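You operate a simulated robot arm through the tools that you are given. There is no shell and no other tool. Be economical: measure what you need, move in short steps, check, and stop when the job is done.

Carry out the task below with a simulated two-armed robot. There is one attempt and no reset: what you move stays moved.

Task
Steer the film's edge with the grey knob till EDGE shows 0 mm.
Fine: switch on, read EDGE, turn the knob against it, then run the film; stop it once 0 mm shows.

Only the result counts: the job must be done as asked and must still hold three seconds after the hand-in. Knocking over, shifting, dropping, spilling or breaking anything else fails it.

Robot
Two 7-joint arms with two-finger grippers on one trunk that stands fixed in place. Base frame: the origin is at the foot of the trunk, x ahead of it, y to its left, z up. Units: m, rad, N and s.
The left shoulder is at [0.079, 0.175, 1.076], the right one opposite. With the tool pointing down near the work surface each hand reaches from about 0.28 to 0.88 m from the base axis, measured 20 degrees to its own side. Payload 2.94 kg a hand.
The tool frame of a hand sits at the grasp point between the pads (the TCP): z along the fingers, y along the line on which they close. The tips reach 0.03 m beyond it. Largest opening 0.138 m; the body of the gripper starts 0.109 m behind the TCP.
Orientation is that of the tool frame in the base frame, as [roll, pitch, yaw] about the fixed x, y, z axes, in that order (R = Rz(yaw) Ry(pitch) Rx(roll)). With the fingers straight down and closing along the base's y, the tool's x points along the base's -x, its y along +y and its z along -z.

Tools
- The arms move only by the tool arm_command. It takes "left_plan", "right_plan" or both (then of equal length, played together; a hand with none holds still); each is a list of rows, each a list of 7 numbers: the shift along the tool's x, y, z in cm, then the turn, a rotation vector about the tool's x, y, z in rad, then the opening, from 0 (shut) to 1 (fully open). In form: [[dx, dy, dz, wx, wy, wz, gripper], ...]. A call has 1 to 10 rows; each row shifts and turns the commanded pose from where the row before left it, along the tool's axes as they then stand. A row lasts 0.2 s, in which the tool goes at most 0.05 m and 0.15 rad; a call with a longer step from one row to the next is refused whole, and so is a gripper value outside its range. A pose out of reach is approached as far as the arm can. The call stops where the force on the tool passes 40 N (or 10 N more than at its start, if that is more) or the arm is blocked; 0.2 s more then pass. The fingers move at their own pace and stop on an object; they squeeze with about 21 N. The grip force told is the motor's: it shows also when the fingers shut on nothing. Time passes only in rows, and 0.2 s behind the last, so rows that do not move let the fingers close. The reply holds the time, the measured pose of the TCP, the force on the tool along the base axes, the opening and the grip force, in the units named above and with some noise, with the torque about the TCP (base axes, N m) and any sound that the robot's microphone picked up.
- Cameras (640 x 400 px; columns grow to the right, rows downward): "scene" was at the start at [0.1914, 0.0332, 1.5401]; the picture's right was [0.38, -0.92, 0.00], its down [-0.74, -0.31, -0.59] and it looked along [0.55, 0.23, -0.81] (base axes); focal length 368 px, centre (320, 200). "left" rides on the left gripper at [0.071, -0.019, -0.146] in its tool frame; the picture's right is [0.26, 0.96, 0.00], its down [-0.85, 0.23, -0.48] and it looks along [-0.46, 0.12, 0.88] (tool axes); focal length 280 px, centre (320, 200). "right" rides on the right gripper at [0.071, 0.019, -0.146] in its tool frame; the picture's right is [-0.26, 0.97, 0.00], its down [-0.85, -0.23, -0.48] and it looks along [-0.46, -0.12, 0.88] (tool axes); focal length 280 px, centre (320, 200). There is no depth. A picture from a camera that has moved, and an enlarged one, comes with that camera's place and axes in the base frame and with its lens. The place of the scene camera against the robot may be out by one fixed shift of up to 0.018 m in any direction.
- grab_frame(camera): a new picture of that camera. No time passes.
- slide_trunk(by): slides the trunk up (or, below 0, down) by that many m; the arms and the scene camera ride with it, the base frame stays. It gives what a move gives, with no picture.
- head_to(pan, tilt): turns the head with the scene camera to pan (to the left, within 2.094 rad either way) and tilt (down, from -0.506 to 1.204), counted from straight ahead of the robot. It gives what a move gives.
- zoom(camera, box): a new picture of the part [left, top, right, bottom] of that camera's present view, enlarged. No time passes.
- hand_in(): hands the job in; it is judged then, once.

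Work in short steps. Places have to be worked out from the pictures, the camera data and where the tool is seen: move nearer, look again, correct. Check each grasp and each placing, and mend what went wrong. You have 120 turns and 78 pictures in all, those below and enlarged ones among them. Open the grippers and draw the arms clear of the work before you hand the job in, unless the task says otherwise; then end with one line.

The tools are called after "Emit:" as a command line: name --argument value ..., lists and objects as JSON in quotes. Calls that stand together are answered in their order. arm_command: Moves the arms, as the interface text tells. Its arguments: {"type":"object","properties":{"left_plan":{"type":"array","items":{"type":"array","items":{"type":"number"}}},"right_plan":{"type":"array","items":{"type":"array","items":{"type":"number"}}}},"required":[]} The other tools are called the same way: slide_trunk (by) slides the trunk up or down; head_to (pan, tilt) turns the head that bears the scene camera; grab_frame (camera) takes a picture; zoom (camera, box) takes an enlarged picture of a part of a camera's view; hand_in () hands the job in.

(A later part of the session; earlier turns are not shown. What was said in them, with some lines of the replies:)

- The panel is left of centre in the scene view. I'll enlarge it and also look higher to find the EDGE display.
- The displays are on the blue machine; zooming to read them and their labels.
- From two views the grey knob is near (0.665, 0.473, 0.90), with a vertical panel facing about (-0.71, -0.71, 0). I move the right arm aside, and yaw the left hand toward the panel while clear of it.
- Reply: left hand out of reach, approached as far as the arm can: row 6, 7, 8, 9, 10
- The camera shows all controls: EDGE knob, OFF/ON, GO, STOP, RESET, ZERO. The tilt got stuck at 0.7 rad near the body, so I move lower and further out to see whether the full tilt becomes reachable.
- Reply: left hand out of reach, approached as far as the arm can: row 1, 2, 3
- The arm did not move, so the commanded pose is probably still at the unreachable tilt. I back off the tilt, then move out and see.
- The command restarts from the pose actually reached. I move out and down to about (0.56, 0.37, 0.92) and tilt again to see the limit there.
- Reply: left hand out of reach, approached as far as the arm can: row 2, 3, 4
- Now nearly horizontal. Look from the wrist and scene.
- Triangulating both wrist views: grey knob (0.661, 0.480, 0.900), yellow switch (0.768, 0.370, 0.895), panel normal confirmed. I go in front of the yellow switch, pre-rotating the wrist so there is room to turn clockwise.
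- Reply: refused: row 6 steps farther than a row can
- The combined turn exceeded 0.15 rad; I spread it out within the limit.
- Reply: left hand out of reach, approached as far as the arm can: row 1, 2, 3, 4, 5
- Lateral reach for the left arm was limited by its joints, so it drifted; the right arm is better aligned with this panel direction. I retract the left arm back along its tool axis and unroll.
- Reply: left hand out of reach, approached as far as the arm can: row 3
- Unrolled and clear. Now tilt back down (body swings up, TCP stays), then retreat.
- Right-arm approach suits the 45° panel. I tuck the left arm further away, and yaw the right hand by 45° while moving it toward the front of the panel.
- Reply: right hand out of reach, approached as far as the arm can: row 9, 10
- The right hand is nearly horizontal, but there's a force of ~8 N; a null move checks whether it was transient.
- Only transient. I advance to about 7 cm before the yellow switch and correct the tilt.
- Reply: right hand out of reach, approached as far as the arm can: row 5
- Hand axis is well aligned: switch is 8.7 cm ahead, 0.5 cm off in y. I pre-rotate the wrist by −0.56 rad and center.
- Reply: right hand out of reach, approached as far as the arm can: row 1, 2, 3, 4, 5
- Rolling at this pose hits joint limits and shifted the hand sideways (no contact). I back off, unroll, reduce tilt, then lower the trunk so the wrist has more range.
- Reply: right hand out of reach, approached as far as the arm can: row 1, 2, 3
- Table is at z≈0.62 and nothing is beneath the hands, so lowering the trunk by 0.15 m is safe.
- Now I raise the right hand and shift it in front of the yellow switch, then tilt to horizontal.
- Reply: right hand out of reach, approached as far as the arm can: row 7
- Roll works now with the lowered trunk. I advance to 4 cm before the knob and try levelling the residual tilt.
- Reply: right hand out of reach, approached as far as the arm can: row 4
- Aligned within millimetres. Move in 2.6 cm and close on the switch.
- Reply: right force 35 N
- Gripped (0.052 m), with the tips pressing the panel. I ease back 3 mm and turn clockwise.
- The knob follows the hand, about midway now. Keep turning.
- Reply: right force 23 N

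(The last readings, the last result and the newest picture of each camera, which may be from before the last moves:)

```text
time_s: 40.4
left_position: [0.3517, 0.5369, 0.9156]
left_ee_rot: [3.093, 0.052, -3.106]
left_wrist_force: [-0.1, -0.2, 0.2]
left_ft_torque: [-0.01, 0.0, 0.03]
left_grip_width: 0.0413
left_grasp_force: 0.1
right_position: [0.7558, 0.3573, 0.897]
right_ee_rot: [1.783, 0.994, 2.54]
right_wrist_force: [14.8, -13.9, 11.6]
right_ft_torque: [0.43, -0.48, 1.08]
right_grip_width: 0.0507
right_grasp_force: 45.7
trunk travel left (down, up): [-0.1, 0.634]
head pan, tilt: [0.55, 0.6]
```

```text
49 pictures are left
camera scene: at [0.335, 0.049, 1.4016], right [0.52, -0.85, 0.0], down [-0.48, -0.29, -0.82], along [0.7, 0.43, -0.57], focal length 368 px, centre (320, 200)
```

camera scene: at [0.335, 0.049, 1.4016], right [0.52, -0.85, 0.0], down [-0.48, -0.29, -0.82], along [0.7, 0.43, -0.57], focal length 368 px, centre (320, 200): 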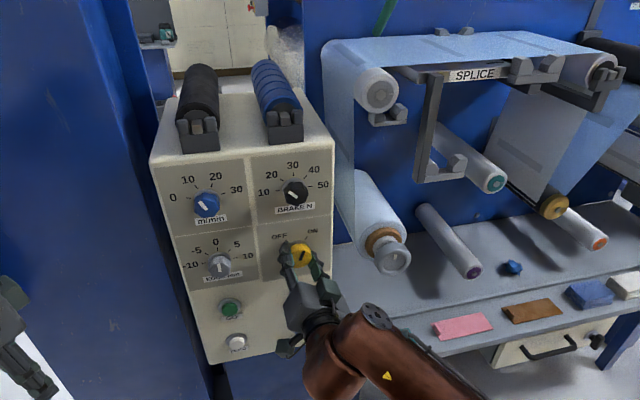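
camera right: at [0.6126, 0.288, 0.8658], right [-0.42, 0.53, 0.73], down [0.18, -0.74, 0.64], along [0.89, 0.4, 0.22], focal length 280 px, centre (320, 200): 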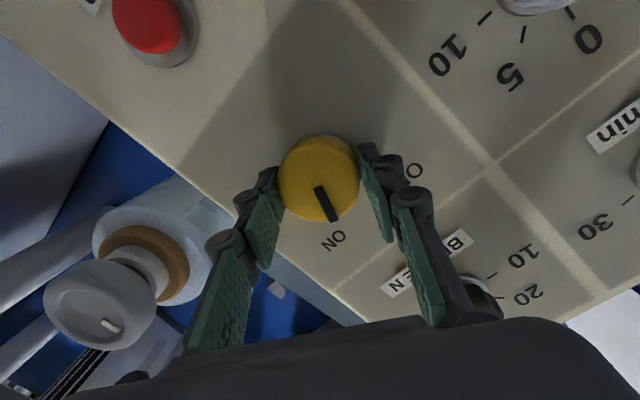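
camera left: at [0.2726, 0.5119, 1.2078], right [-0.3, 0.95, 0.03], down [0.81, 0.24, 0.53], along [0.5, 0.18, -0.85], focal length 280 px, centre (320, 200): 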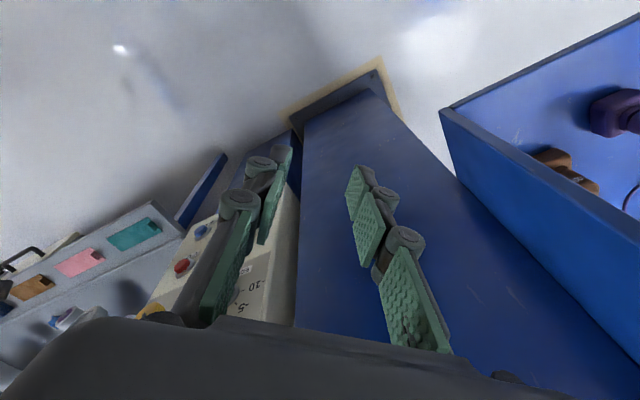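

Pointer is at ON. Release, back out, and look up at the displays.

Emit:
arm_command --right_plan '[[0, 0, 0, 0, 0, 0, 0.6], [0, 0, 0, 0, 0, 0, 0.6], [0, 0, 0, 0, 0, 0, 0.6], [0, 0, -3, 0, 0, 0, 0.6], [0, 0, -3, 0, 0, 0, 0.6]]'

Emit:
head_to --pan 0.5 --tilt 0.3

Emit:
grab_frame --camera "scene"

```text
time_s: 41.6
left_position: [0.3508, 0.5382, 0.9155]
left_ee_rot: [3.093, 0.052, -3.106]
left_wrist_force: [0.4, 0.3, -0.5]
left_ft_torque: [0.04, 0.03, 0.02]
left_grip_width: 0.0412
left_grasp_force: 0.0
right_position: [0.7114, 0.3169, 0.905]
right_ee_rot: [1.784, 0.996, 2.545]
right_wrist_force: [-0.9, -0.3, -0.4]
right_ft_torque: [0.03, -0.01, 0.02]
right_grip_width: 0.0827
right_grasp_force: 0.0
trunk travel left (down, up): [-0.1, 0.634]
head pan, tilt: [0.55, 0.6]
```

```text
time_s: 42.4
left_position: [0.3507, 0.5389, 0.916]
left_ee_rot: [3.093, 0.052, -3.103]
left_wrist_force: [-0.3, -0.3, 0.2]
left_ft_torque: [0.04, -0.03, 0.01]
left_grip_width: 0.0414
left_grasp_force: 0.1
right_position: [0.7119, 0.3168, 0.9059]
right_ee_rot: [1.786, 0.998, 2.547]
right_wrist_force: [-0.2, -0.1, 0.5]
right_ft_torque: [0.01, 0.0, -0.01]
right_grip_width: 0.083
right_grasp_force: 0.0
trunk travel left (down, up): [-0.1, 0.634]
head pan, tilt: [0.499, 0.3]
```

```text
48 pictures are left
camera scene: at [0.3413, 0.0502, 1.4291], right [0.48, -0.88, 0.0], down [-0.26, -0.14, -0.95], along [0.84, 0.46, -0.3], focal length 368 px, centre (320, 200)
```

scene: 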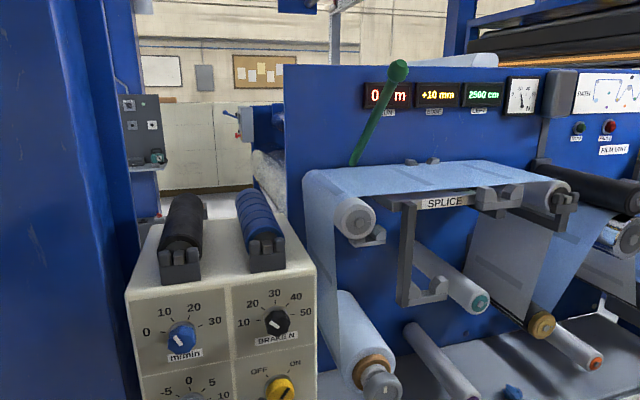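

Emit:
zoom --camera "scene" --box '[340, 50, 640, 180]'

Emit:
zoom --camera "scene" --box '[120, 270, 330, 400]'

```text
2.13 times, centred on (490, 115) of scene
camera zoom: at [0.3413, 0.0502, 1.4291], right [0.48, -0.88, 0.0], down [-0.26, -0.14, -0.95], along [0.84, 0.46, -0.3], focal length 784 px, centre (-43, 381)
```

zoom: 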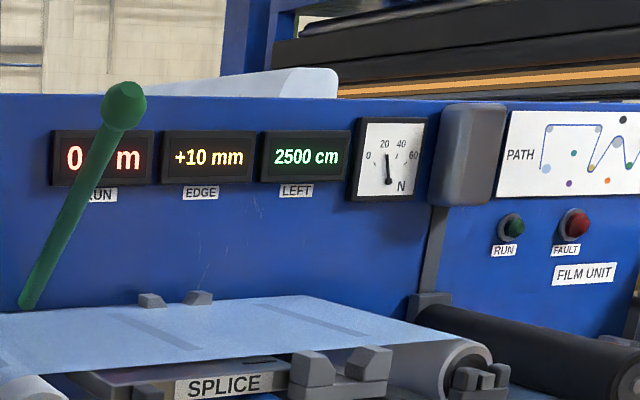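

```text
3.05 times, centred on (225, 335) of scene
camera zoom: at [0.3413, 0.0502, 1.4291], right [0.48, -0.88, 0.0], down [-0.26, -0.14, -0.95], along [0.84, 0.46, -0.3], focal length 1120 px, centre (610, -211)
```

zoom: 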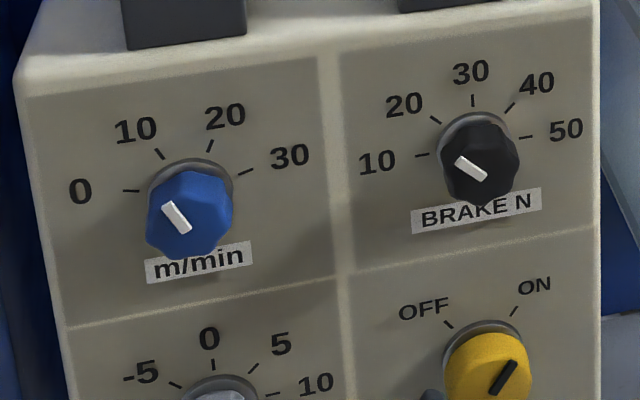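

EDGE reads +10 mm, so the grey knob must go to −10. I move the right hand laterally in front of the grey knob (standoff kept).

Emit:
arm_command --right_plan '[[2.1, 3.15, 0, 0, 0, 0, 0.6], [2.1, 3.15, 0, 0, 0, 0, 0.6], [2.1, 3.15, 0, 0, 0, 0, 0.6], [2.1, 3.15, 0, 0, 0, 0, 0.6]]'

Emit:
grab_frame --camera "right"

```text
time_s: 43.4
left_position: [0.35, 0.5387, 0.9151]
left_ee_rot: [3.095, 0.05, -3.105]
left_wrist_force: [-0.2, 1.2, 0.3]
left_ft_torque: [0.0, 0.01, -0.02]
left_grip_width: 0.0413
left_grasp_force: 0.1
right_position: [0.6026, 0.4225, 0.8978]
right_ee_rot: [1.787, 0.999, 2.547]
right_wrist_force: [0.4, 0.0, 0.2]
right_ft_torque: [-0.03, 0.02, -0.03]
right_grip_width: 0.083
right_grasp_force: 0.0
trunk travel left (down, up): [-0.1, 0.634]
head pan, tilt: [0.499, 0.3]
```

```text
45 pictures are left
camera right: at [0.4589, 0.354, 0.8655], right [-0.42, 0.54, 0.73], down [0.18, -0.74, 0.65], along [0.89, 0.4, 0.22], focal length 280 px, centre (320, 200)
```

right: 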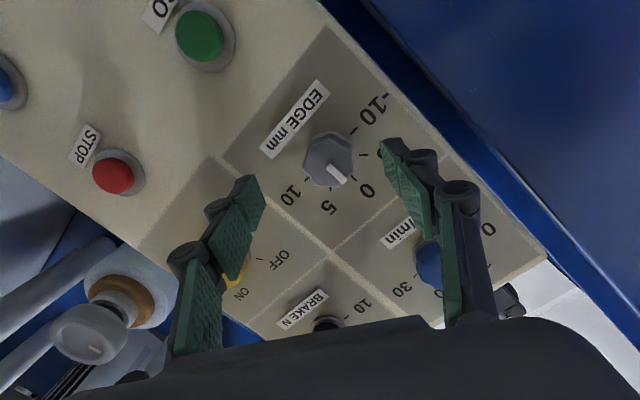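

Grey knob is 8.2 cm ahead, nearly centered; GO ≈ (0.662,0.483,0.766) and STOP ≈ (0.772,0.374,0.764). Approach and grip the grey knob.

Emit:
arm_command --right_plan '[[-1.0, 0.4, 0, 0, 0, 0, 0.6], [0, 0, 2.8, 0, 0, 0, 0.6], [0, 0, 2.7, 0, 0, 0, 0.6], [0, 0, 0, 0, 0, 0, 0.15], [0, 0, 0, 0, 0, 0, 0.15], [0, 0, 0, 0, 0, 0, 0.15], [0, 0, 0, 0, 0, 0, 0.15], [0, 0, 0, 0, 0, 0, 0.15]]'

Emit:
grab_frame --camera "right"

```text
time_s: 45.2
left_position: [0.3502, 0.5397, 0.9148]
left_ee_rot: [3.092, 0.051, -3.106]
left_wrist_force: [0.4, 0.4, -0.8]
left_ft_torque: [0.0, 0.0, -0.03]
left_grip_width: 0.0415
left_grasp_force: 0.1
right_position: [0.6437, 0.4601, 0.9048]
right_ee_rot: [1.784, 0.998, 2.548]
right_wrist_force: [1.0, 4.1, 2.7]
right_ft_torque: [0.31, -0.31, 0.86]
right_grip_width: 0.041
right_grasp_force: 45.1
trunk travel left (down, up): [-0.1, 0.634]
head pan, tilt: [0.499, 0.3]
```

```text
44 pictures are left
camera right: at [0.5007, 0.3918, 0.8723], right [-0.42, 0.53, 0.73], down [0.18, -0.74, 0.65], along [0.89, 0.41, 0.22], focal length 280 px, centre (320, 200)
```

right: 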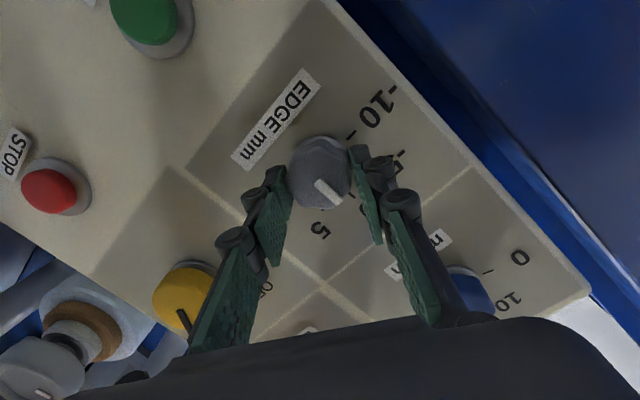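

Gripped. Turn counter-clockwise by 1.1 rad and look.

Emit:
arm_command --right_plan '[[0, 0, 0, 0, 0, -0.14, 0.15], [0, 0, 0, 0, 0, -0.14, 0.15], [0, 0, 0, 0, 0, -0.14, 0.15], [0, 0, 0, 0, 0, -0.14, 0.15], [0, 0, 0, 0, 0, -0.14, 0.15], [0, 0, 0, 0, 0, -0.14, 0.15], [0, 0, 0, 0, 0, -0.14, 0.15], [0, 0, 0, 0, 0, -0.14, 0.15]]'

Emit:
grab_frame --camera "right"

```text
time_s: 47.0
left_position: [0.3499, 0.5389, 0.9144]
left_ee_rot: [3.094, 0.05, -3.105]
left_wrist_force: [-0.2, 0.3, -0.4]
left_ft_torque: [0.02, 0.04, 0.01]
left_grip_width: 0.0415
left_grasp_force: 0.1
right_position: [0.6433, 0.4639, 0.9037]
right_ee_rot: [-1.791, 1.002, -0.962]
right_wrist_force: [-10.2, 10.9, -2.9]
right_ft_torque: [0.16, -0.04, -1.43]
right_grip_width: 0.0417
right_grasp_force: 45.0
trunk travel left (down, up): [-0.1, 0.634]
head pan, tilt: [0.499, 0.3]
```

```text
43 pictures are left
camera right: at [0.5528, 0.3393, 0.8518], right [-0.71, 0.64, -0.29], down [-0.44, -0.09, 0.89], along [0.55, 0.76, 0.35], focal length 280 px, centre (320, 200)
```

right: 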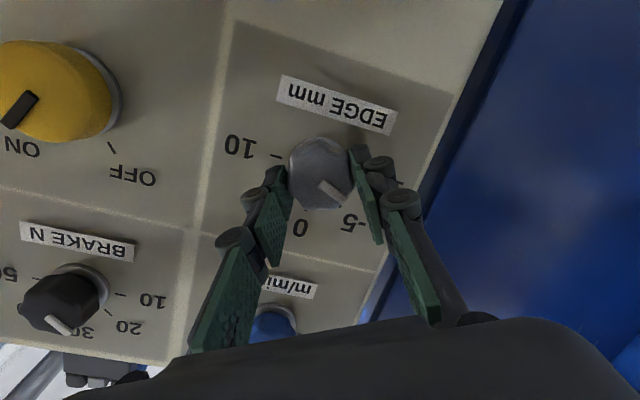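

Pointer is somewhere past −5. Release, back out, roll the hand back and look at the dial unobstructed.

Emit:
arm_command --right_plan '[[0, 0, 0, 0, 0, 0, 0.6], [0, 0, 0, 0, 0, 0, 0.6], [0, 0, -3, 0, 0, 0, 0.6], [0, 0, -3, 0, 0, 0, 0.6], [0, 0, 0, 0, 0, 0.14, 0.6], [0, 0, 0, 0, 0, 0.14, 0.6], [0, 0, 0, 0, 0, 0.14, 0.6], [0, 0, 0, 0, 0, 0.14, 0.6], [0, 0, 0, 0, 0, 0.14, 0.6]]'

Emit:
zoom --camera "right" --box '[200, 40, 480, 240]'

```text
time_s: 49.0
left_position: [0.3516, 0.5395, 0.9142]
left_ee_rot: [3.095, 0.05, -3.104]
left_wrist_force: [1.1, 0.0, -0.2]
left_ft_torque: [-0.01, 0.04, 0.01]
left_grip_width: 0.0413
left_grasp_force: 0.0
right_position: [0.6035, 0.4207, 0.9123]
right_ee_rot: [2.246, 1.383, 3.033]
right_wrist_force: [0.4, 0.1, 0.2]
right_ft_torque: [0.01, 0.01, -0.03]
right_grip_width: 0.0829
right_grasp_force: 0.1
trunk travel left (down, up): [-0.1, 0.634]
head pan, tilt: [0.499, 0.3]
```

```text
2.00 times, centred on (340, 140) of right
camera zoom: at [0.4768, 0.3315, 0.8628], right [-0.62, 0.68, 0.4], down [-0.02, -0.52, 0.86], along [0.78, 0.53, 0.33], focal length 561 px, centre (280, 320)
```

zoom: 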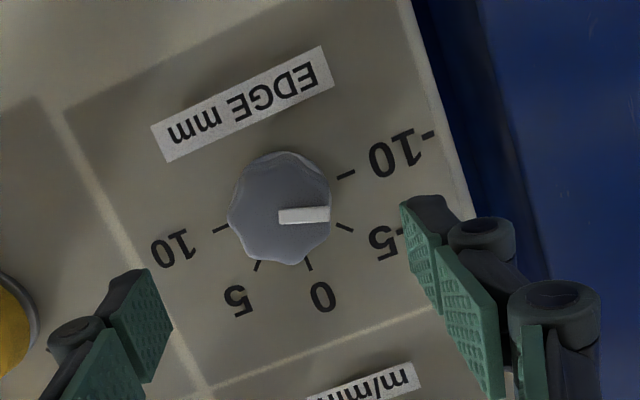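

Projecting the dial: ±10 ticks are at ±90°, and the pointer is at about −69° (≈ −7.7). I regrip and turn another ~0.37 rad.

Emit:
arm_command --right_plan '[[0, 0, 2.9, 0, 0, 0, 0.6], [0, 0, 2.9, 0, 0, 0, 0.6], [0, 0, 0, 0, 0, 0, 0.15], [0, 0, 0, 0, 0, 0, 0.15], [0, 0, 0, 0, 0, 0, 0.15], [0, 0, 0, 0, 0, 0, 0.15], [0, 0, 0, 0, 0, 0, 0.15], [0, 0, 0, 0, 0, -0.13, 0.15], [0, 0, 0, 0, 0, -0.13, 0.15], [0, 0, 0, 0, 0, -0.13, 0.15]]'

Emit:
arm_command --right_plan '[[0, 0, 0, 0, 0, 0, 0.6], [0, 0, 0, 0, 0, 0, 0.6], [0, 0, -3, 0, 0, 0, 0.6], [0, 0, -3, 0, 0, 0, 0.6], [0, 0, 0, 0, 0, 0.13, 0.6], [0, 0, 0, 0, 0, 0.13, 0.6], [0, 0, 0, 0, 0, 0.13, 0.6]]'

Emit:
zoom --camera "right" --box '[200, 40, 480, 240]'

```text
time_s: 51.2
left_position: [0.3506, 0.5399, 0.9151]
left_ee_rot: [3.097, 0.051, -3.105]
left_wrist_force: [0.3, 0.8, 0.1]
left_ft_torque: [0.01, 0.0, -0.01]
left_grip_width: 0.0414
left_grasp_force: 0.0
right_position: [0.6425, 0.4615, 0.904]
right_ee_rot: [-2.02, 1.298, -1.209]
right_wrist_force: [0.1, 11.4, -0.2]
right_ft_torque: [0.34, 0.8, -0.8]
right_grip_width: 0.0416
right_grasp_force: 44.7
trunk travel left (down, up): [-0.1, 0.634]
head pan, tilt: [0.499, 0.3]
```

```text
time_s: 52.8
left_position: [0.3513, 0.5378, 0.9148]
left_ee_rot: [3.096, 0.05, -3.105]
left_wrist_force: [0.3, -0.2, 0.1]
left_ft_torque: [0.0, 0.01, 0.04]
left_grip_width: 0.0415
left_grasp_force: 0.1
right_position: [0.6028, 0.4185, 0.913]
right_ee_rot: [2.246, 1.386, 3.034]
right_wrist_force: [-0.8, 0.2, -0.3]
right_ft_torque: [-0.01, -0.02, 0.02]
right_grip_width: 0.0828
right_grasp_force: 0.0
trunk travel left (down, up): [-0.1, 0.634]
head pan, tilt: [0.499, 0.3]
```

```text
2.00 times, centred on (340, 140) of right
camera zoom: at [0.4752, 0.3298, 0.8631], right [-0.62, 0.68, 0.4], down [-0.02, -0.52, 0.86], along [0.78, 0.53, 0.33], focal length 561 px, centre (280, 320)
```

zoom: 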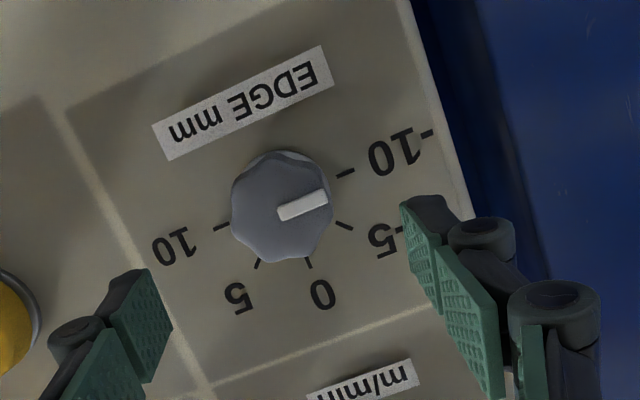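

The pointer is now at about −88° (≈ −9.8). I close the fingers and go down to the GO button standoff.

Emit:
arm_command --right_plan '[[4.5, -0.55, 0, 0, 0, 0, 0], [4.5, -0.55, 0, 0, 0, 0, 0], [4.5, -0.55, 0, 0, 0, 0, 0], [0, 0, 1.5, 0, 0, 0, 0], [0, 0, 0, 0, 0, 0, 0]]'

Emit:
grab_frame --camera "right"

Emit:
grab_frame --camera "scene"

```text
time_s: 54.0
left_position: [0.3504, 0.5382, 0.9151]
left_ee_rot: [3.094, 0.051, -3.107]
left_wrist_force: [0.4, 0.7, -0.3]
left_ft_torque: [-0.01, 0.03, 0.0]
left_grip_width: 0.0416
left_grasp_force: 0.0
right_position: [0.601, 0.4205, 0.7747]
right_ee_rot: [2.254, 1.387, 3.042]
right_wrist_force: [0.1, 1.5, 0.1]
right_ft_torque: [-0.01, -0.01, -0.03]
right_grip_width: 0.0
right_grasp_force: 20.5
trunk travel left (down, up): [-0.1, 0.634]
head pan, tilt: [0.499, 0.3]
```

```text
40 pictures are left
camera right: at [0.4741, 0.3329, 0.7256], right [-0.62, 0.68, 0.39], down [-0.02, -0.52, 0.86], along [0.78, 0.53, 0.33], focal length 280 px, centre (320, 200)
```

right: 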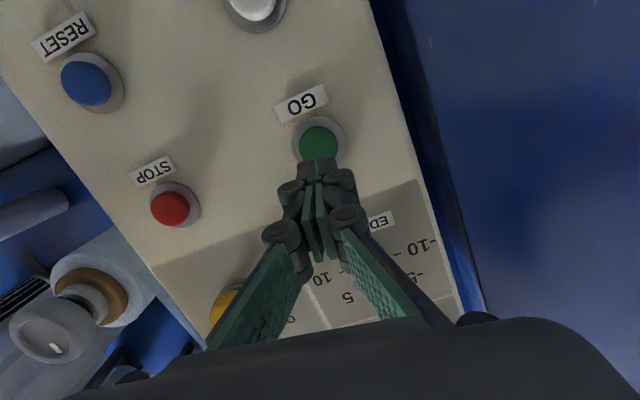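

```text
39 pictures are left
camera scene: at [0.3414, 0.0506, 1.4292], right [0.48, -0.88, 0.0], down [-0.26, -0.14, -0.95], along [0.84, 0.46, -0.3], focal length 368 px, centre (320, 200)
```

scene: 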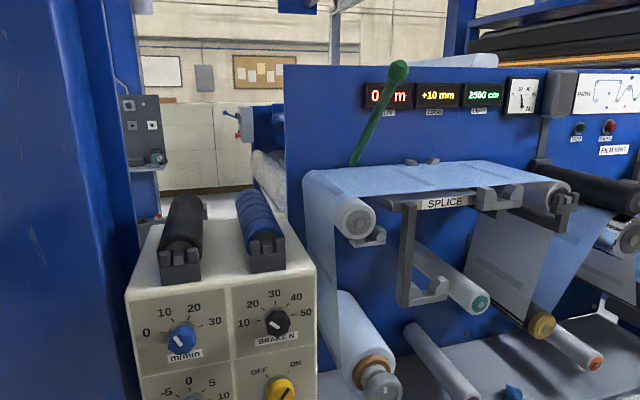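

Display still +10 mm (film stationary). Tips line up with GO within ~3 mm; I press it in small steps, then withdraw.

Emit:
arm_command --right_plan '[[0.35, 0.1, 2.2, 0, 0, 0, 0], [0, 0, 2.2, 0, 0, 0, 0], [0, 0, 0.4, 0, 0, 0, 0], [0, 0, 0.4, 0, 0, 0, 0]]'

Emit:
grab_frame --camera "scene"

```text
time_s: 55.0
left_position: [0.3501, 0.5394, 0.913]
left_ee_rot: [3.095, 0.051, -3.104]
left_wrist_force: [-0.8, -0.3, 0.4]
left_ft_torque: [0.0, -0.01, -0.02]
left_grip_width: 0.0414
left_grasp_force: 0.0
right_position: [0.6348, 0.4579, 0.7663]
right_ee_rot: [2.259, 1.387, 3.044]
right_wrist_force: [-0.2, 0.7, 0.0]
right_ft_torque: [-0.01, 0.02, 0.01]
right_grip_width: 0.0001
right_grasp_force: 21.1
trunk travel left (down, up): [-0.1, 0.634]
head pan, tilt: [0.499, 0.3]
```

```text
38 pictures are left
camera scene: at [0.3415, 0.0509, 1.4291], right [0.48, -0.88, 0.0], down [-0.26, -0.14, -0.95], along [0.84, 0.46, -0.3], focal length 368 px, centre (320, 200)
```

scene: 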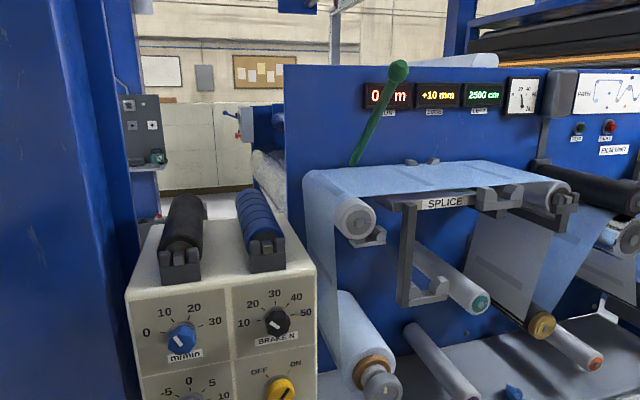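

No contact yet; continue in 3 mm steps.

Emit:
arm_command --right_plan '[[0, 0, 0.3, 0, 0, 0, 0], [0, 0, 0.3, 0, 0, 0, 0], [0, 0, 0.3, 0, 0, 0, 0]]'

Emit:
zoom --camera "scene" --box '[340, 50, 640, 180]'

```text
time_s: 55.8
left_position: [0.3506, 0.5377, 0.9152]
left_ee_rot: [3.094, 0.052, -3.104]
left_wrist_force: [-0.4, -0.7, 0.2]
left_ft_torque: [0.01, 0.01, -0.01]
left_grip_width: 0.0412
left_grasp_force: 0.0
right_position: [0.641, 0.4634, 0.7635]
right_ee_rot: [2.253, 1.387, 3.042]
right_wrist_force: [-2.1, -2.5, 1.8]
right_ft_torque: [0.1, -0.05, 0.0]
right_grip_width: 0.0061
right_grasp_force: 27.9
trunk travel left (down, up): [-0.1, 0.634]
head pan, tilt: [0.499, 0.3]
heard: click
```

```text
2.13 times, centred on (490, 115) of scene
camera zoom: at [0.3409, 0.0502, 1.4293], right [0.48, -0.88, 0.0], down [-0.26, -0.14, -0.96], along [0.84, 0.46, -0.3], focal length 784 px, centre (-43, 381)
```

zoom: 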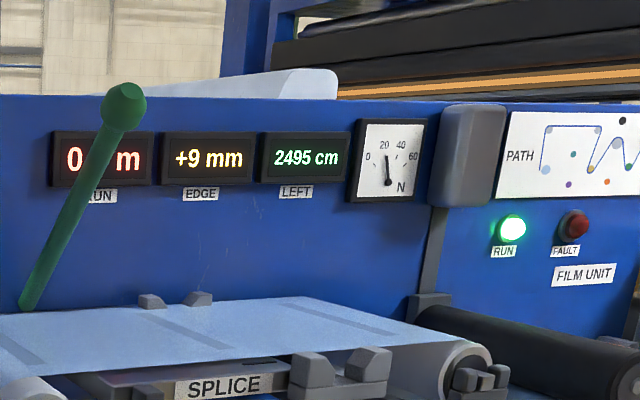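

GO clicked: RUN lit, EDGE +9 and moving. I back off and move to the STOP standoff.

Emit:
arm_command --right_plan '[[0, 0, -3, 0, 0, 0, 0], [-0.62, -3.8, 0, 0, 0, 0, 0], [-0.62, -3.8, 0, 0, 0, 0, 0], [-0.62, -3.8, 0, 0, 0, 0, 0], [-0.62, -3.8, 0, 0, 0, 0, 0]]'

Emit:
zoom --camera "scene" --box '[340, 50, 640, 180]'

Emit:
grab_frame --camera "right"

```text
time_s: 57.0
left_position: [0.351, 0.5385, 0.9154]
left_ee_rot: [3.092, 0.051, -3.105]
left_wrist_force: [0.3, -0.2, -0.2]
left_ft_torque: [-0.02, -0.02, 0.01]
left_grip_width: 0.0412
left_grasp_force: 0.0
right_position: [0.7145, 0.3466, 0.7762]
right_ee_rot: [2.231, 1.389, 2.988]
right_wrist_force: [-0.3, 0.5, -0.3]
right_ft_torque: [0.01, -0.02, 0.01]
right_grip_width: 0.0001
right_grasp_force: 28.6
right hand out of reach, approached as far as the arm can: row 5
trunk travel left (down, up): [-0.1, 0.634]
head pan, tilt: [0.499, 0.3]
```

```text
2.13 times, centred on (490, 115) of scene
camera zoom: at [0.3414, 0.0505, 1.4291], right [0.48, -0.88, 0.0], down [-0.26, -0.14, -0.95], along [0.84, 0.46, -0.3], focal length 784 px, centre (-43, 381)
```

zoom: 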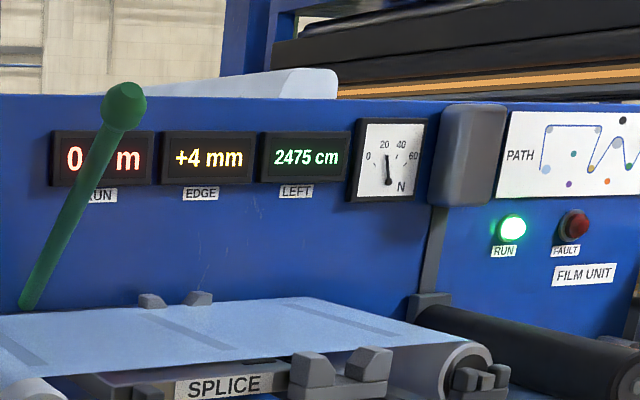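

```text
35 pictures are left
camera right: at [0.586, 0.2621, 0.7261], right [-0.6, 0.69, 0.4], down [-0.03, -0.52, 0.85], along [0.8, 0.5, 0.34], focal length 280 px, centre (320, 200)
```

right: 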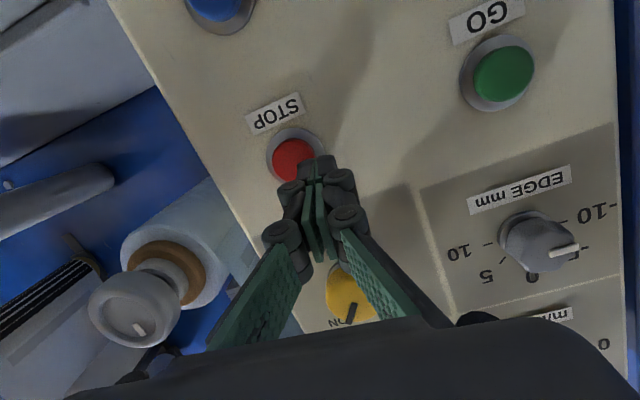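

EDGE is +4 and dropping with film length. STOP is 2.2 cm to the side and ~3 cm ahead; I close in diagonally.

Emit:
arm_command --right_plan '[[0.1, -1.1, 0.7, 0, 0, 0, 0], [0, -1.1, 0.8, 0, 0, 0, 0]]'

Emit:
zoom --camera "scene" --box '[340, 50, 640, 180]'

Emit:
grab_frame --camera "right"

```text
time_s: 57.6
left_position: [0.3517, 0.5387, 0.9147]
left_ee_rot: [3.094, 0.049, -3.107]
left_wrist_force: [0.9, 0.2, 1.1]
left_ft_torque: [0.0, 0.04, 0.03]
left_grip_width: 0.0412
left_grasp_force: 0.0
right_position: [0.7196, 0.3616, 0.7771]
right_ee_rot: [2.237, 1.39, 3.004]
right_wrist_force: [-0.2, -0.6, 0.5]
right_ft_torque: [-0.03, -0.01, 0.04]
right_grip_width: 0.0001
right_grasp_force: 28.4
right hand out of reach, approached as far as the arm can: row 1, 2
trunk travel left (down, up): [-0.1, 0.634]
head pan, tilt: [0.499, 0.3]
```

```text
2.13 times, centred on (490, 115) of scene
camera zoom: at [0.3416, 0.0509, 1.4291], right [0.48, -0.88, 0.0], down [-0.26, -0.14, -0.95], along [0.84, 0.46, -0.3], focal length 784 px, centre (-43, 381)
```

zoom: 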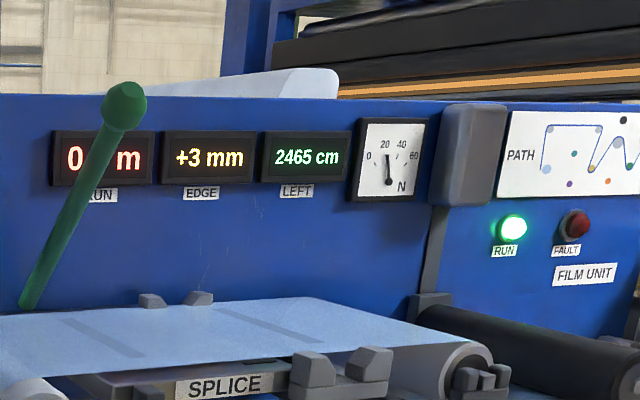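

```text
33 pictures are left
camera right: at [0.5912, 0.2758, 0.7274], right [-0.61, 0.69, 0.39], down [-0.03, -0.52, 0.86], along [0.79, 0.51, 0.34], focal length 280 px, centre (320, 200)
```

right: 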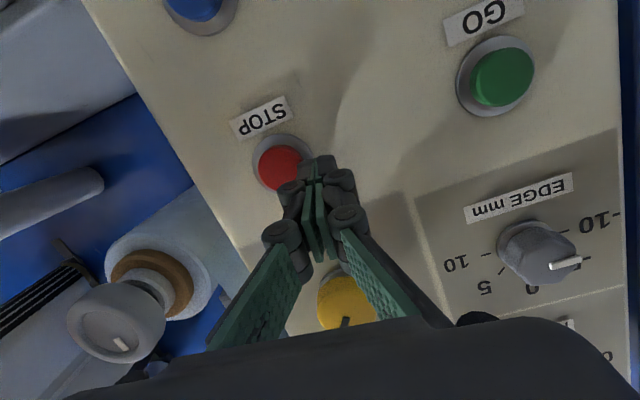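

EDGE is decaying exponentially (+3), so there's no overshoot risk. The lateral move is limited by wrist tilt, so I tip the hand down 0.2 rad and shift to STOP.

Emit:
arm_command --right_plan '[[0, 0, -0.7, 0, 0.1, 0, 0], [0, 0, 0, 0, 0.1, 0, 0], [-0.17, -1, 0, 0, 0, 0, 0], [-0.17, -1, 0, 0, 0, 0, 0], [-0.17, -1, 0, 0, 0, 0, 0]]'

Emit:
zoom --camera "scene" --box '[340, 50, 640, 180]'

Emit:
grab_frame --camera "right"

```text
time_s: 58.8
left_position: [0.3514, 0.538, 0.9145]
left_ee_rot: [3.094, 0.05, -3.106]
left_wrist_force: [0.7, 0.1, -0.1]
left_ft_torque: [0.03, 0.02, -0.02]
left_grip_width: 0.0413
left_grasp_force: 0.0
right_position: [0.7349, 0.3485, 0.8005]
right_ee_rot: [2.71, 1.226, -2.77]
right_wrist_force: [0.1, 0.1, 0.3]
right_ft_torque: [0.02, -0.03, 0.03]
right_grip_width: 0.0001
right_grasp_force: 28.1
right hand out of reach, approached as far as the arm can: row 1
trunk travel left (down, up): [-0.1, 0.634]
head pan, tilt: [0.499, 0.3]
```

```text
2.13 times, centred on (490, 115) of scene
camera zoom: at [0.3415, 0.0501, 1.4291], right [0.48, -0.88, 0.0], down [-0.26, -0.14, -0.95], along [0.84, 0.46, -0.3], focal length 784 px, centre (-43, 381)
```

zoom: 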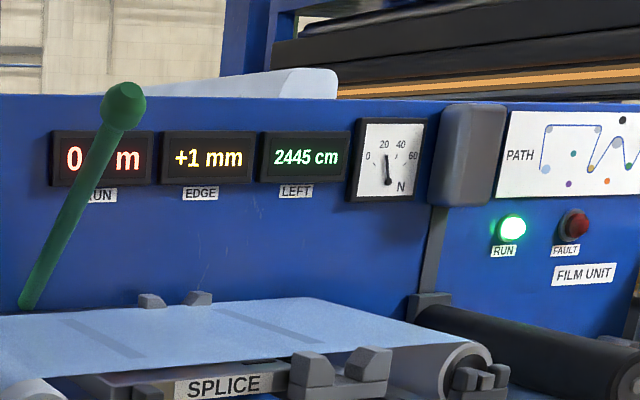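

```text
31 pictures are left
camera right: at [0.606, 0.2516, 0.7817], right [-0.59, 0.71, 0.38], down [0.12, -0.39, 0.91], along [0.8, 0.58, 0.14], focal length 280 px, centre (320, 200)
```

right: 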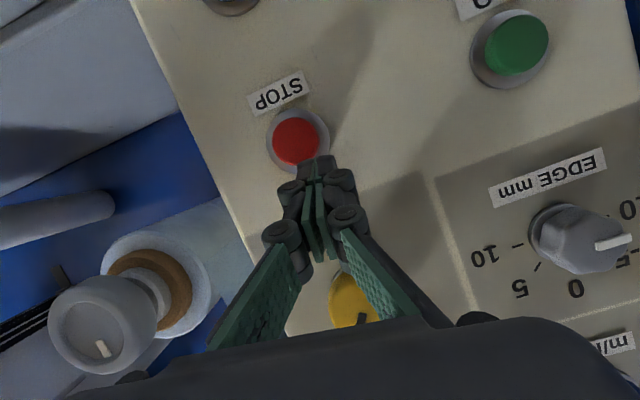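

EDGE +1. STOP is offset 2.0 cm along tool x and −1.4 cm along y, ~1.7 cm ahead of the tips. I align and close in.

Emit:
arm_command --right_plan '[[1.0, -0.7, 0, 0, 0, 0, 0], [1.0, -0.7, 0, 0, 0, 0, 0], [0, 0, 1.0, 0, 0, 0, 0]]'

Emit:
grab_frame --camera "right"

Emit:
zoom --camera "scene" --box '[340, 50, 640, 180]'

```text
time_s: 59.6
left_position: [0.3514, 0.5403, 0.9146]
left_ee_rot: [3.095, 0.051, -3.106]
left_wrist_force: [0.3, 0.5, 0.7]
left_ft_torque: [0.0, 0.03, -0.01]
left_grip_width: 0.0414
left_grasp_force: 0.1
right_position: [0.7454, 0.3434, 0.7746]
right_ee_rot: [2.713, 1.221, -2.771]
right_wrist_force: [0.1, 0.6, 1.1]
right_ft_torque: [-0.01, 0.0, -0.01]
right_grip_width: 0.0
right_grasp_force: 28.5
trunk travel left (down, up): [-0.1, 0.634]
head pan, tilt: [0.499, 0.3]
```

```text
30 pictures are left
camera right: at [0.6157, 0.2466, 0.7569], right [-0.59, 0.71, 0.38], down [0.12, -0.39, 0.91], along [0.8, 0.58, 0.14], focal length 280 px, centre (320, 200)
```

right: 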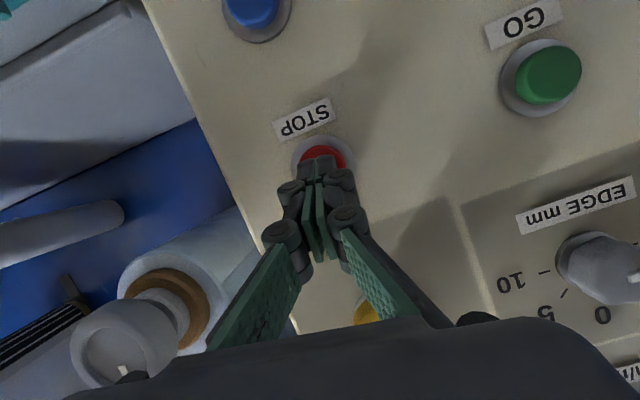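

```text
2.13 times, centred on (490, 115) of scene
camera zoom: at [0.3417, 0.0508, 1.429], right [0.48, -0.88, 0.0], down [-0.26, -0.14, -0.95], along [0.84, 0.46, -0.3], focal length 784 px, centre (-43, 381)
```

zoom: 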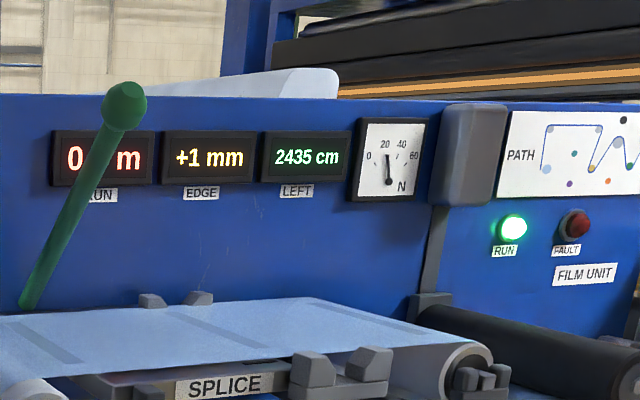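

Aligned at STOP, just short of touching. EDGE still +1; I wait a second.

Emit:
arm_command --right_plan '[[0, 0, 0, 0, 0, 0, 0], [0, 0, 0, 0, 0, 0, 0], [0, 0, 0, 0, 0, 0, 0], [0, 0, 0, 0, 0, 0, 0], [0, 0, 0, 0, 0, 0, 0], [0, 0, 0, 0, 0, 0, 0], [0, 0, 0, 0, 0, 0, 0]]'

Emit:
zoom --camera "scene" --box '[340, 50, 640, 180]'

```text
time_s: 61.2
left_position: [0.3506, 0.5399, 0.9156]
left_ee_rot: [3.095, 0.05, -3.105]
left_wrist_force: [0.5, 0.5, 0.5]
left_ft_torque: [0.02, -0.01, -0.01]
left_grip_width: 0.0413
left_grasp_force: 0.1
right_position: [0.7442, 0.3441, 0.7757]
right_ee_rot: [2.71, 1.224, -2.77]
right_wrist_force: [-0.1, 0.1, -0.3]
right_ft_torque: [0.03, 0.02, 0.06]
right_grip_width: 0.0003
right_grasp_force: 28.7
trunk travel left (down, up): [-0.1, 0.634]
head pan, tilt: [0.499, 0.3]
```

```text
2.13 times, centred on (490, 115) of scene
camera zoom: at [0.3414, 0.0505, 1.4292], right [0.48, -0.88, 0.0], down [-0.26, -0.14, -0.95], along [0.84, 0.46, -0.3], focal length 784 px, centre (-43, 381)
```

zoom: 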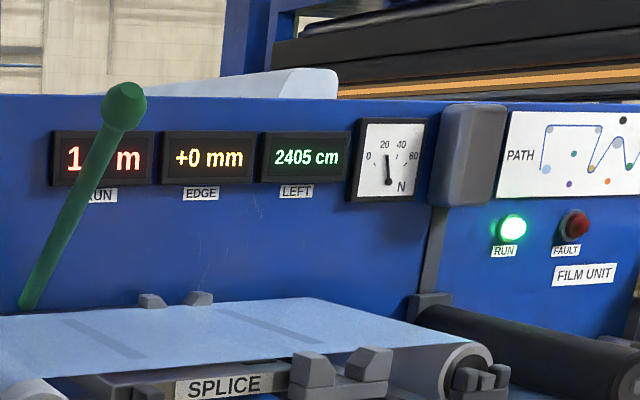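

EDGE shows +0. Now press STOP in small steps.

Emit:
arm_command --right_plan '[[0, 0, 0.4, 0, 0, 0, 0], [0, 0, 0.3, 0, 0, 0, 0], [0, 0, 0.3, 0, 0, 0, 0], [0, 0, 0.3, 0, 0, 0, 0]]'

Emit:
zoom --camera "scene" --box '[340, 50, 640, 180]'

```text
time_s: 62.2
left_position: [0.3504, 0.538, 0.9158]
left_ee_rot: [3.095, 0.052, -3.107]
left_wrist_force: [-0.4, -0.1, -1.0]
left_ft_torque: [-0.01, -0.03, 0.02]
left_grip_width: 0.0415
left_grasp_force: 0.0
right_position: [0.7517, 0.3522, 0.7731]
right_ee_rot: [2.709, 1.225, -2.775]
right_wrist_force: [-7.6, -7.9, 2.1]
right_ft_torque: [0.08, -0.06, -0.04]
right_grip_width: 0.006
right_grasp_force: 28.9
trunk travel left (down, up): [-0.1, 0.634]
head pan, tilt: [0.499, 0.3]
heard: click
```

```text
2.13 times, centred on (490, 115) of scene
camera zoom: at [0.3403, 0.0492, 1.4295], right [0.48, -0.88, 0.0], down [-0.26, -0.14, -0.96], along [0.84, 0.46, -0.3], focal length 784 px, centre (-43, 381)
```

zoom: 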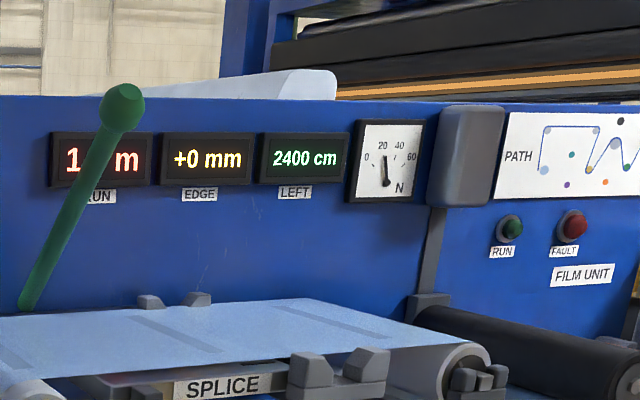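

STOP clicked, RUN lamp off, EDGE +0 mm. Withdraw the hand along its axis and open the gripper clear of the panel, then recheck.

Emit:
arm_command --right_plan '[[0, 0, -3, 0, 0, 0, 0], [0, 0, -4, 0, 0, 0, 0], [0, 0, -4, 0, 0, 0, 0], [0, 0, -4, 0, 0, 0, 0.5], [0, 0, 0, 0, 0, 0, 0.7], [0, 0, 0, 0, 0, 0, 0.7], [0, 0, 0, 0, 0, 0, 0.7], [0, 0, 0, 0, 0, 0, 0.7]]' --left_plan '[[0, 0, 0, 0, 0, 0, 0.7], [0, 0, 0, 0, 0, 0, 0.7], [0, 0, 0, 0, 0, 0, 0.7], [0, 0, 0, 0, 0, 0, 0.7], [0, 0, 0, 0, 0, 0, 0.7], [0, 0, 0, 0, 0, 0, 0.7], [0, 0, 0, 0, 0, 0, 0.7], [0, 0, 0, 0, 0, 0, 0.7]]'

Emit:
grab_frame --camera "right"

Emit:
zoom --camera "scene" --box '[340, 50, 640, 180]'

```text
time_s: 64.0
left_position: [0.3501, 0.5379, 0.9153]
left_ee_rot: [3.094, 0.051, -3.103]
left_wrist_force: [-0.3, 0.3, 0.2]
left_ft_torque: [-0.03, -0.03, 0.02]
left_grip_width: 0.0966
left_grasp_force: 0.0
right_position: [0.6567, 0.2472, 0.8207]
right_ee_rot: [2.711, 1.223, -2.772]
right_wrist_force: [-0.3, -0.4, -0.3]
right_ft_torque: [0.01, 0.0, -0.03]
right_grip_width: 0.0966
right_grasp_force: 0.0
trunk travel left (down, up): [-0.1, 0.634]
head pan, tilt: [0.499, 0.3]
```

```text
26 pictures are left
camera right: at [0.528, 0.1505, 0.8016], right [-0.59, 0.71, 0.38], down [0.12, -0.39, 0.91], along [0.8, 0.58, 0.14], focal length 280 px, centre (320, 200)
```

right: 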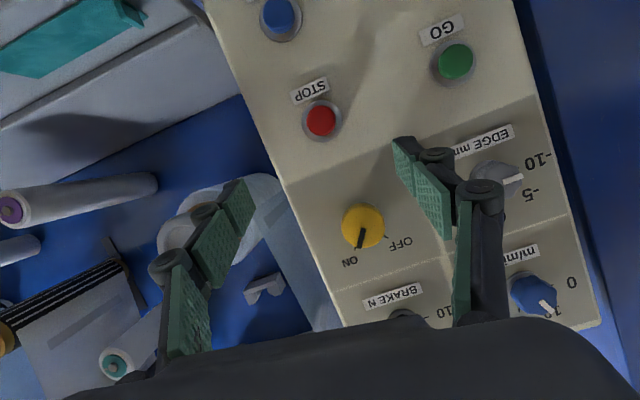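

```text
2.13 times, centred on (490, 115) of scene
camera zoom: at [0.3412, 0.0501, 1.4292], right [0.48, -0.88, 0.0], down [-0.26, -0.14, -0.96], along [0.84, 0.46, -0.3], focal length 784 px, centre (-43, 381)
```

zoom: 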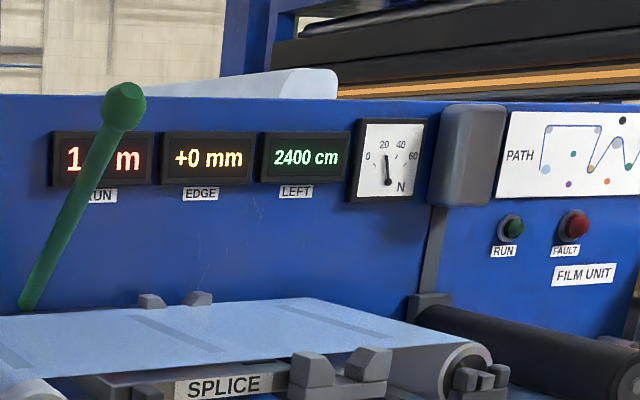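

EDGE holds at +0 mm with the film stopped, and both hands are open and clear, so I hand in.

Emit:
hand_in

```text
The job is handed in.
```

The film's edge is steered to zero: EDGE reads +0 mm (down from +10 mm) with the grey knob at about −10, the film is stopped, and the unit is still switched on.
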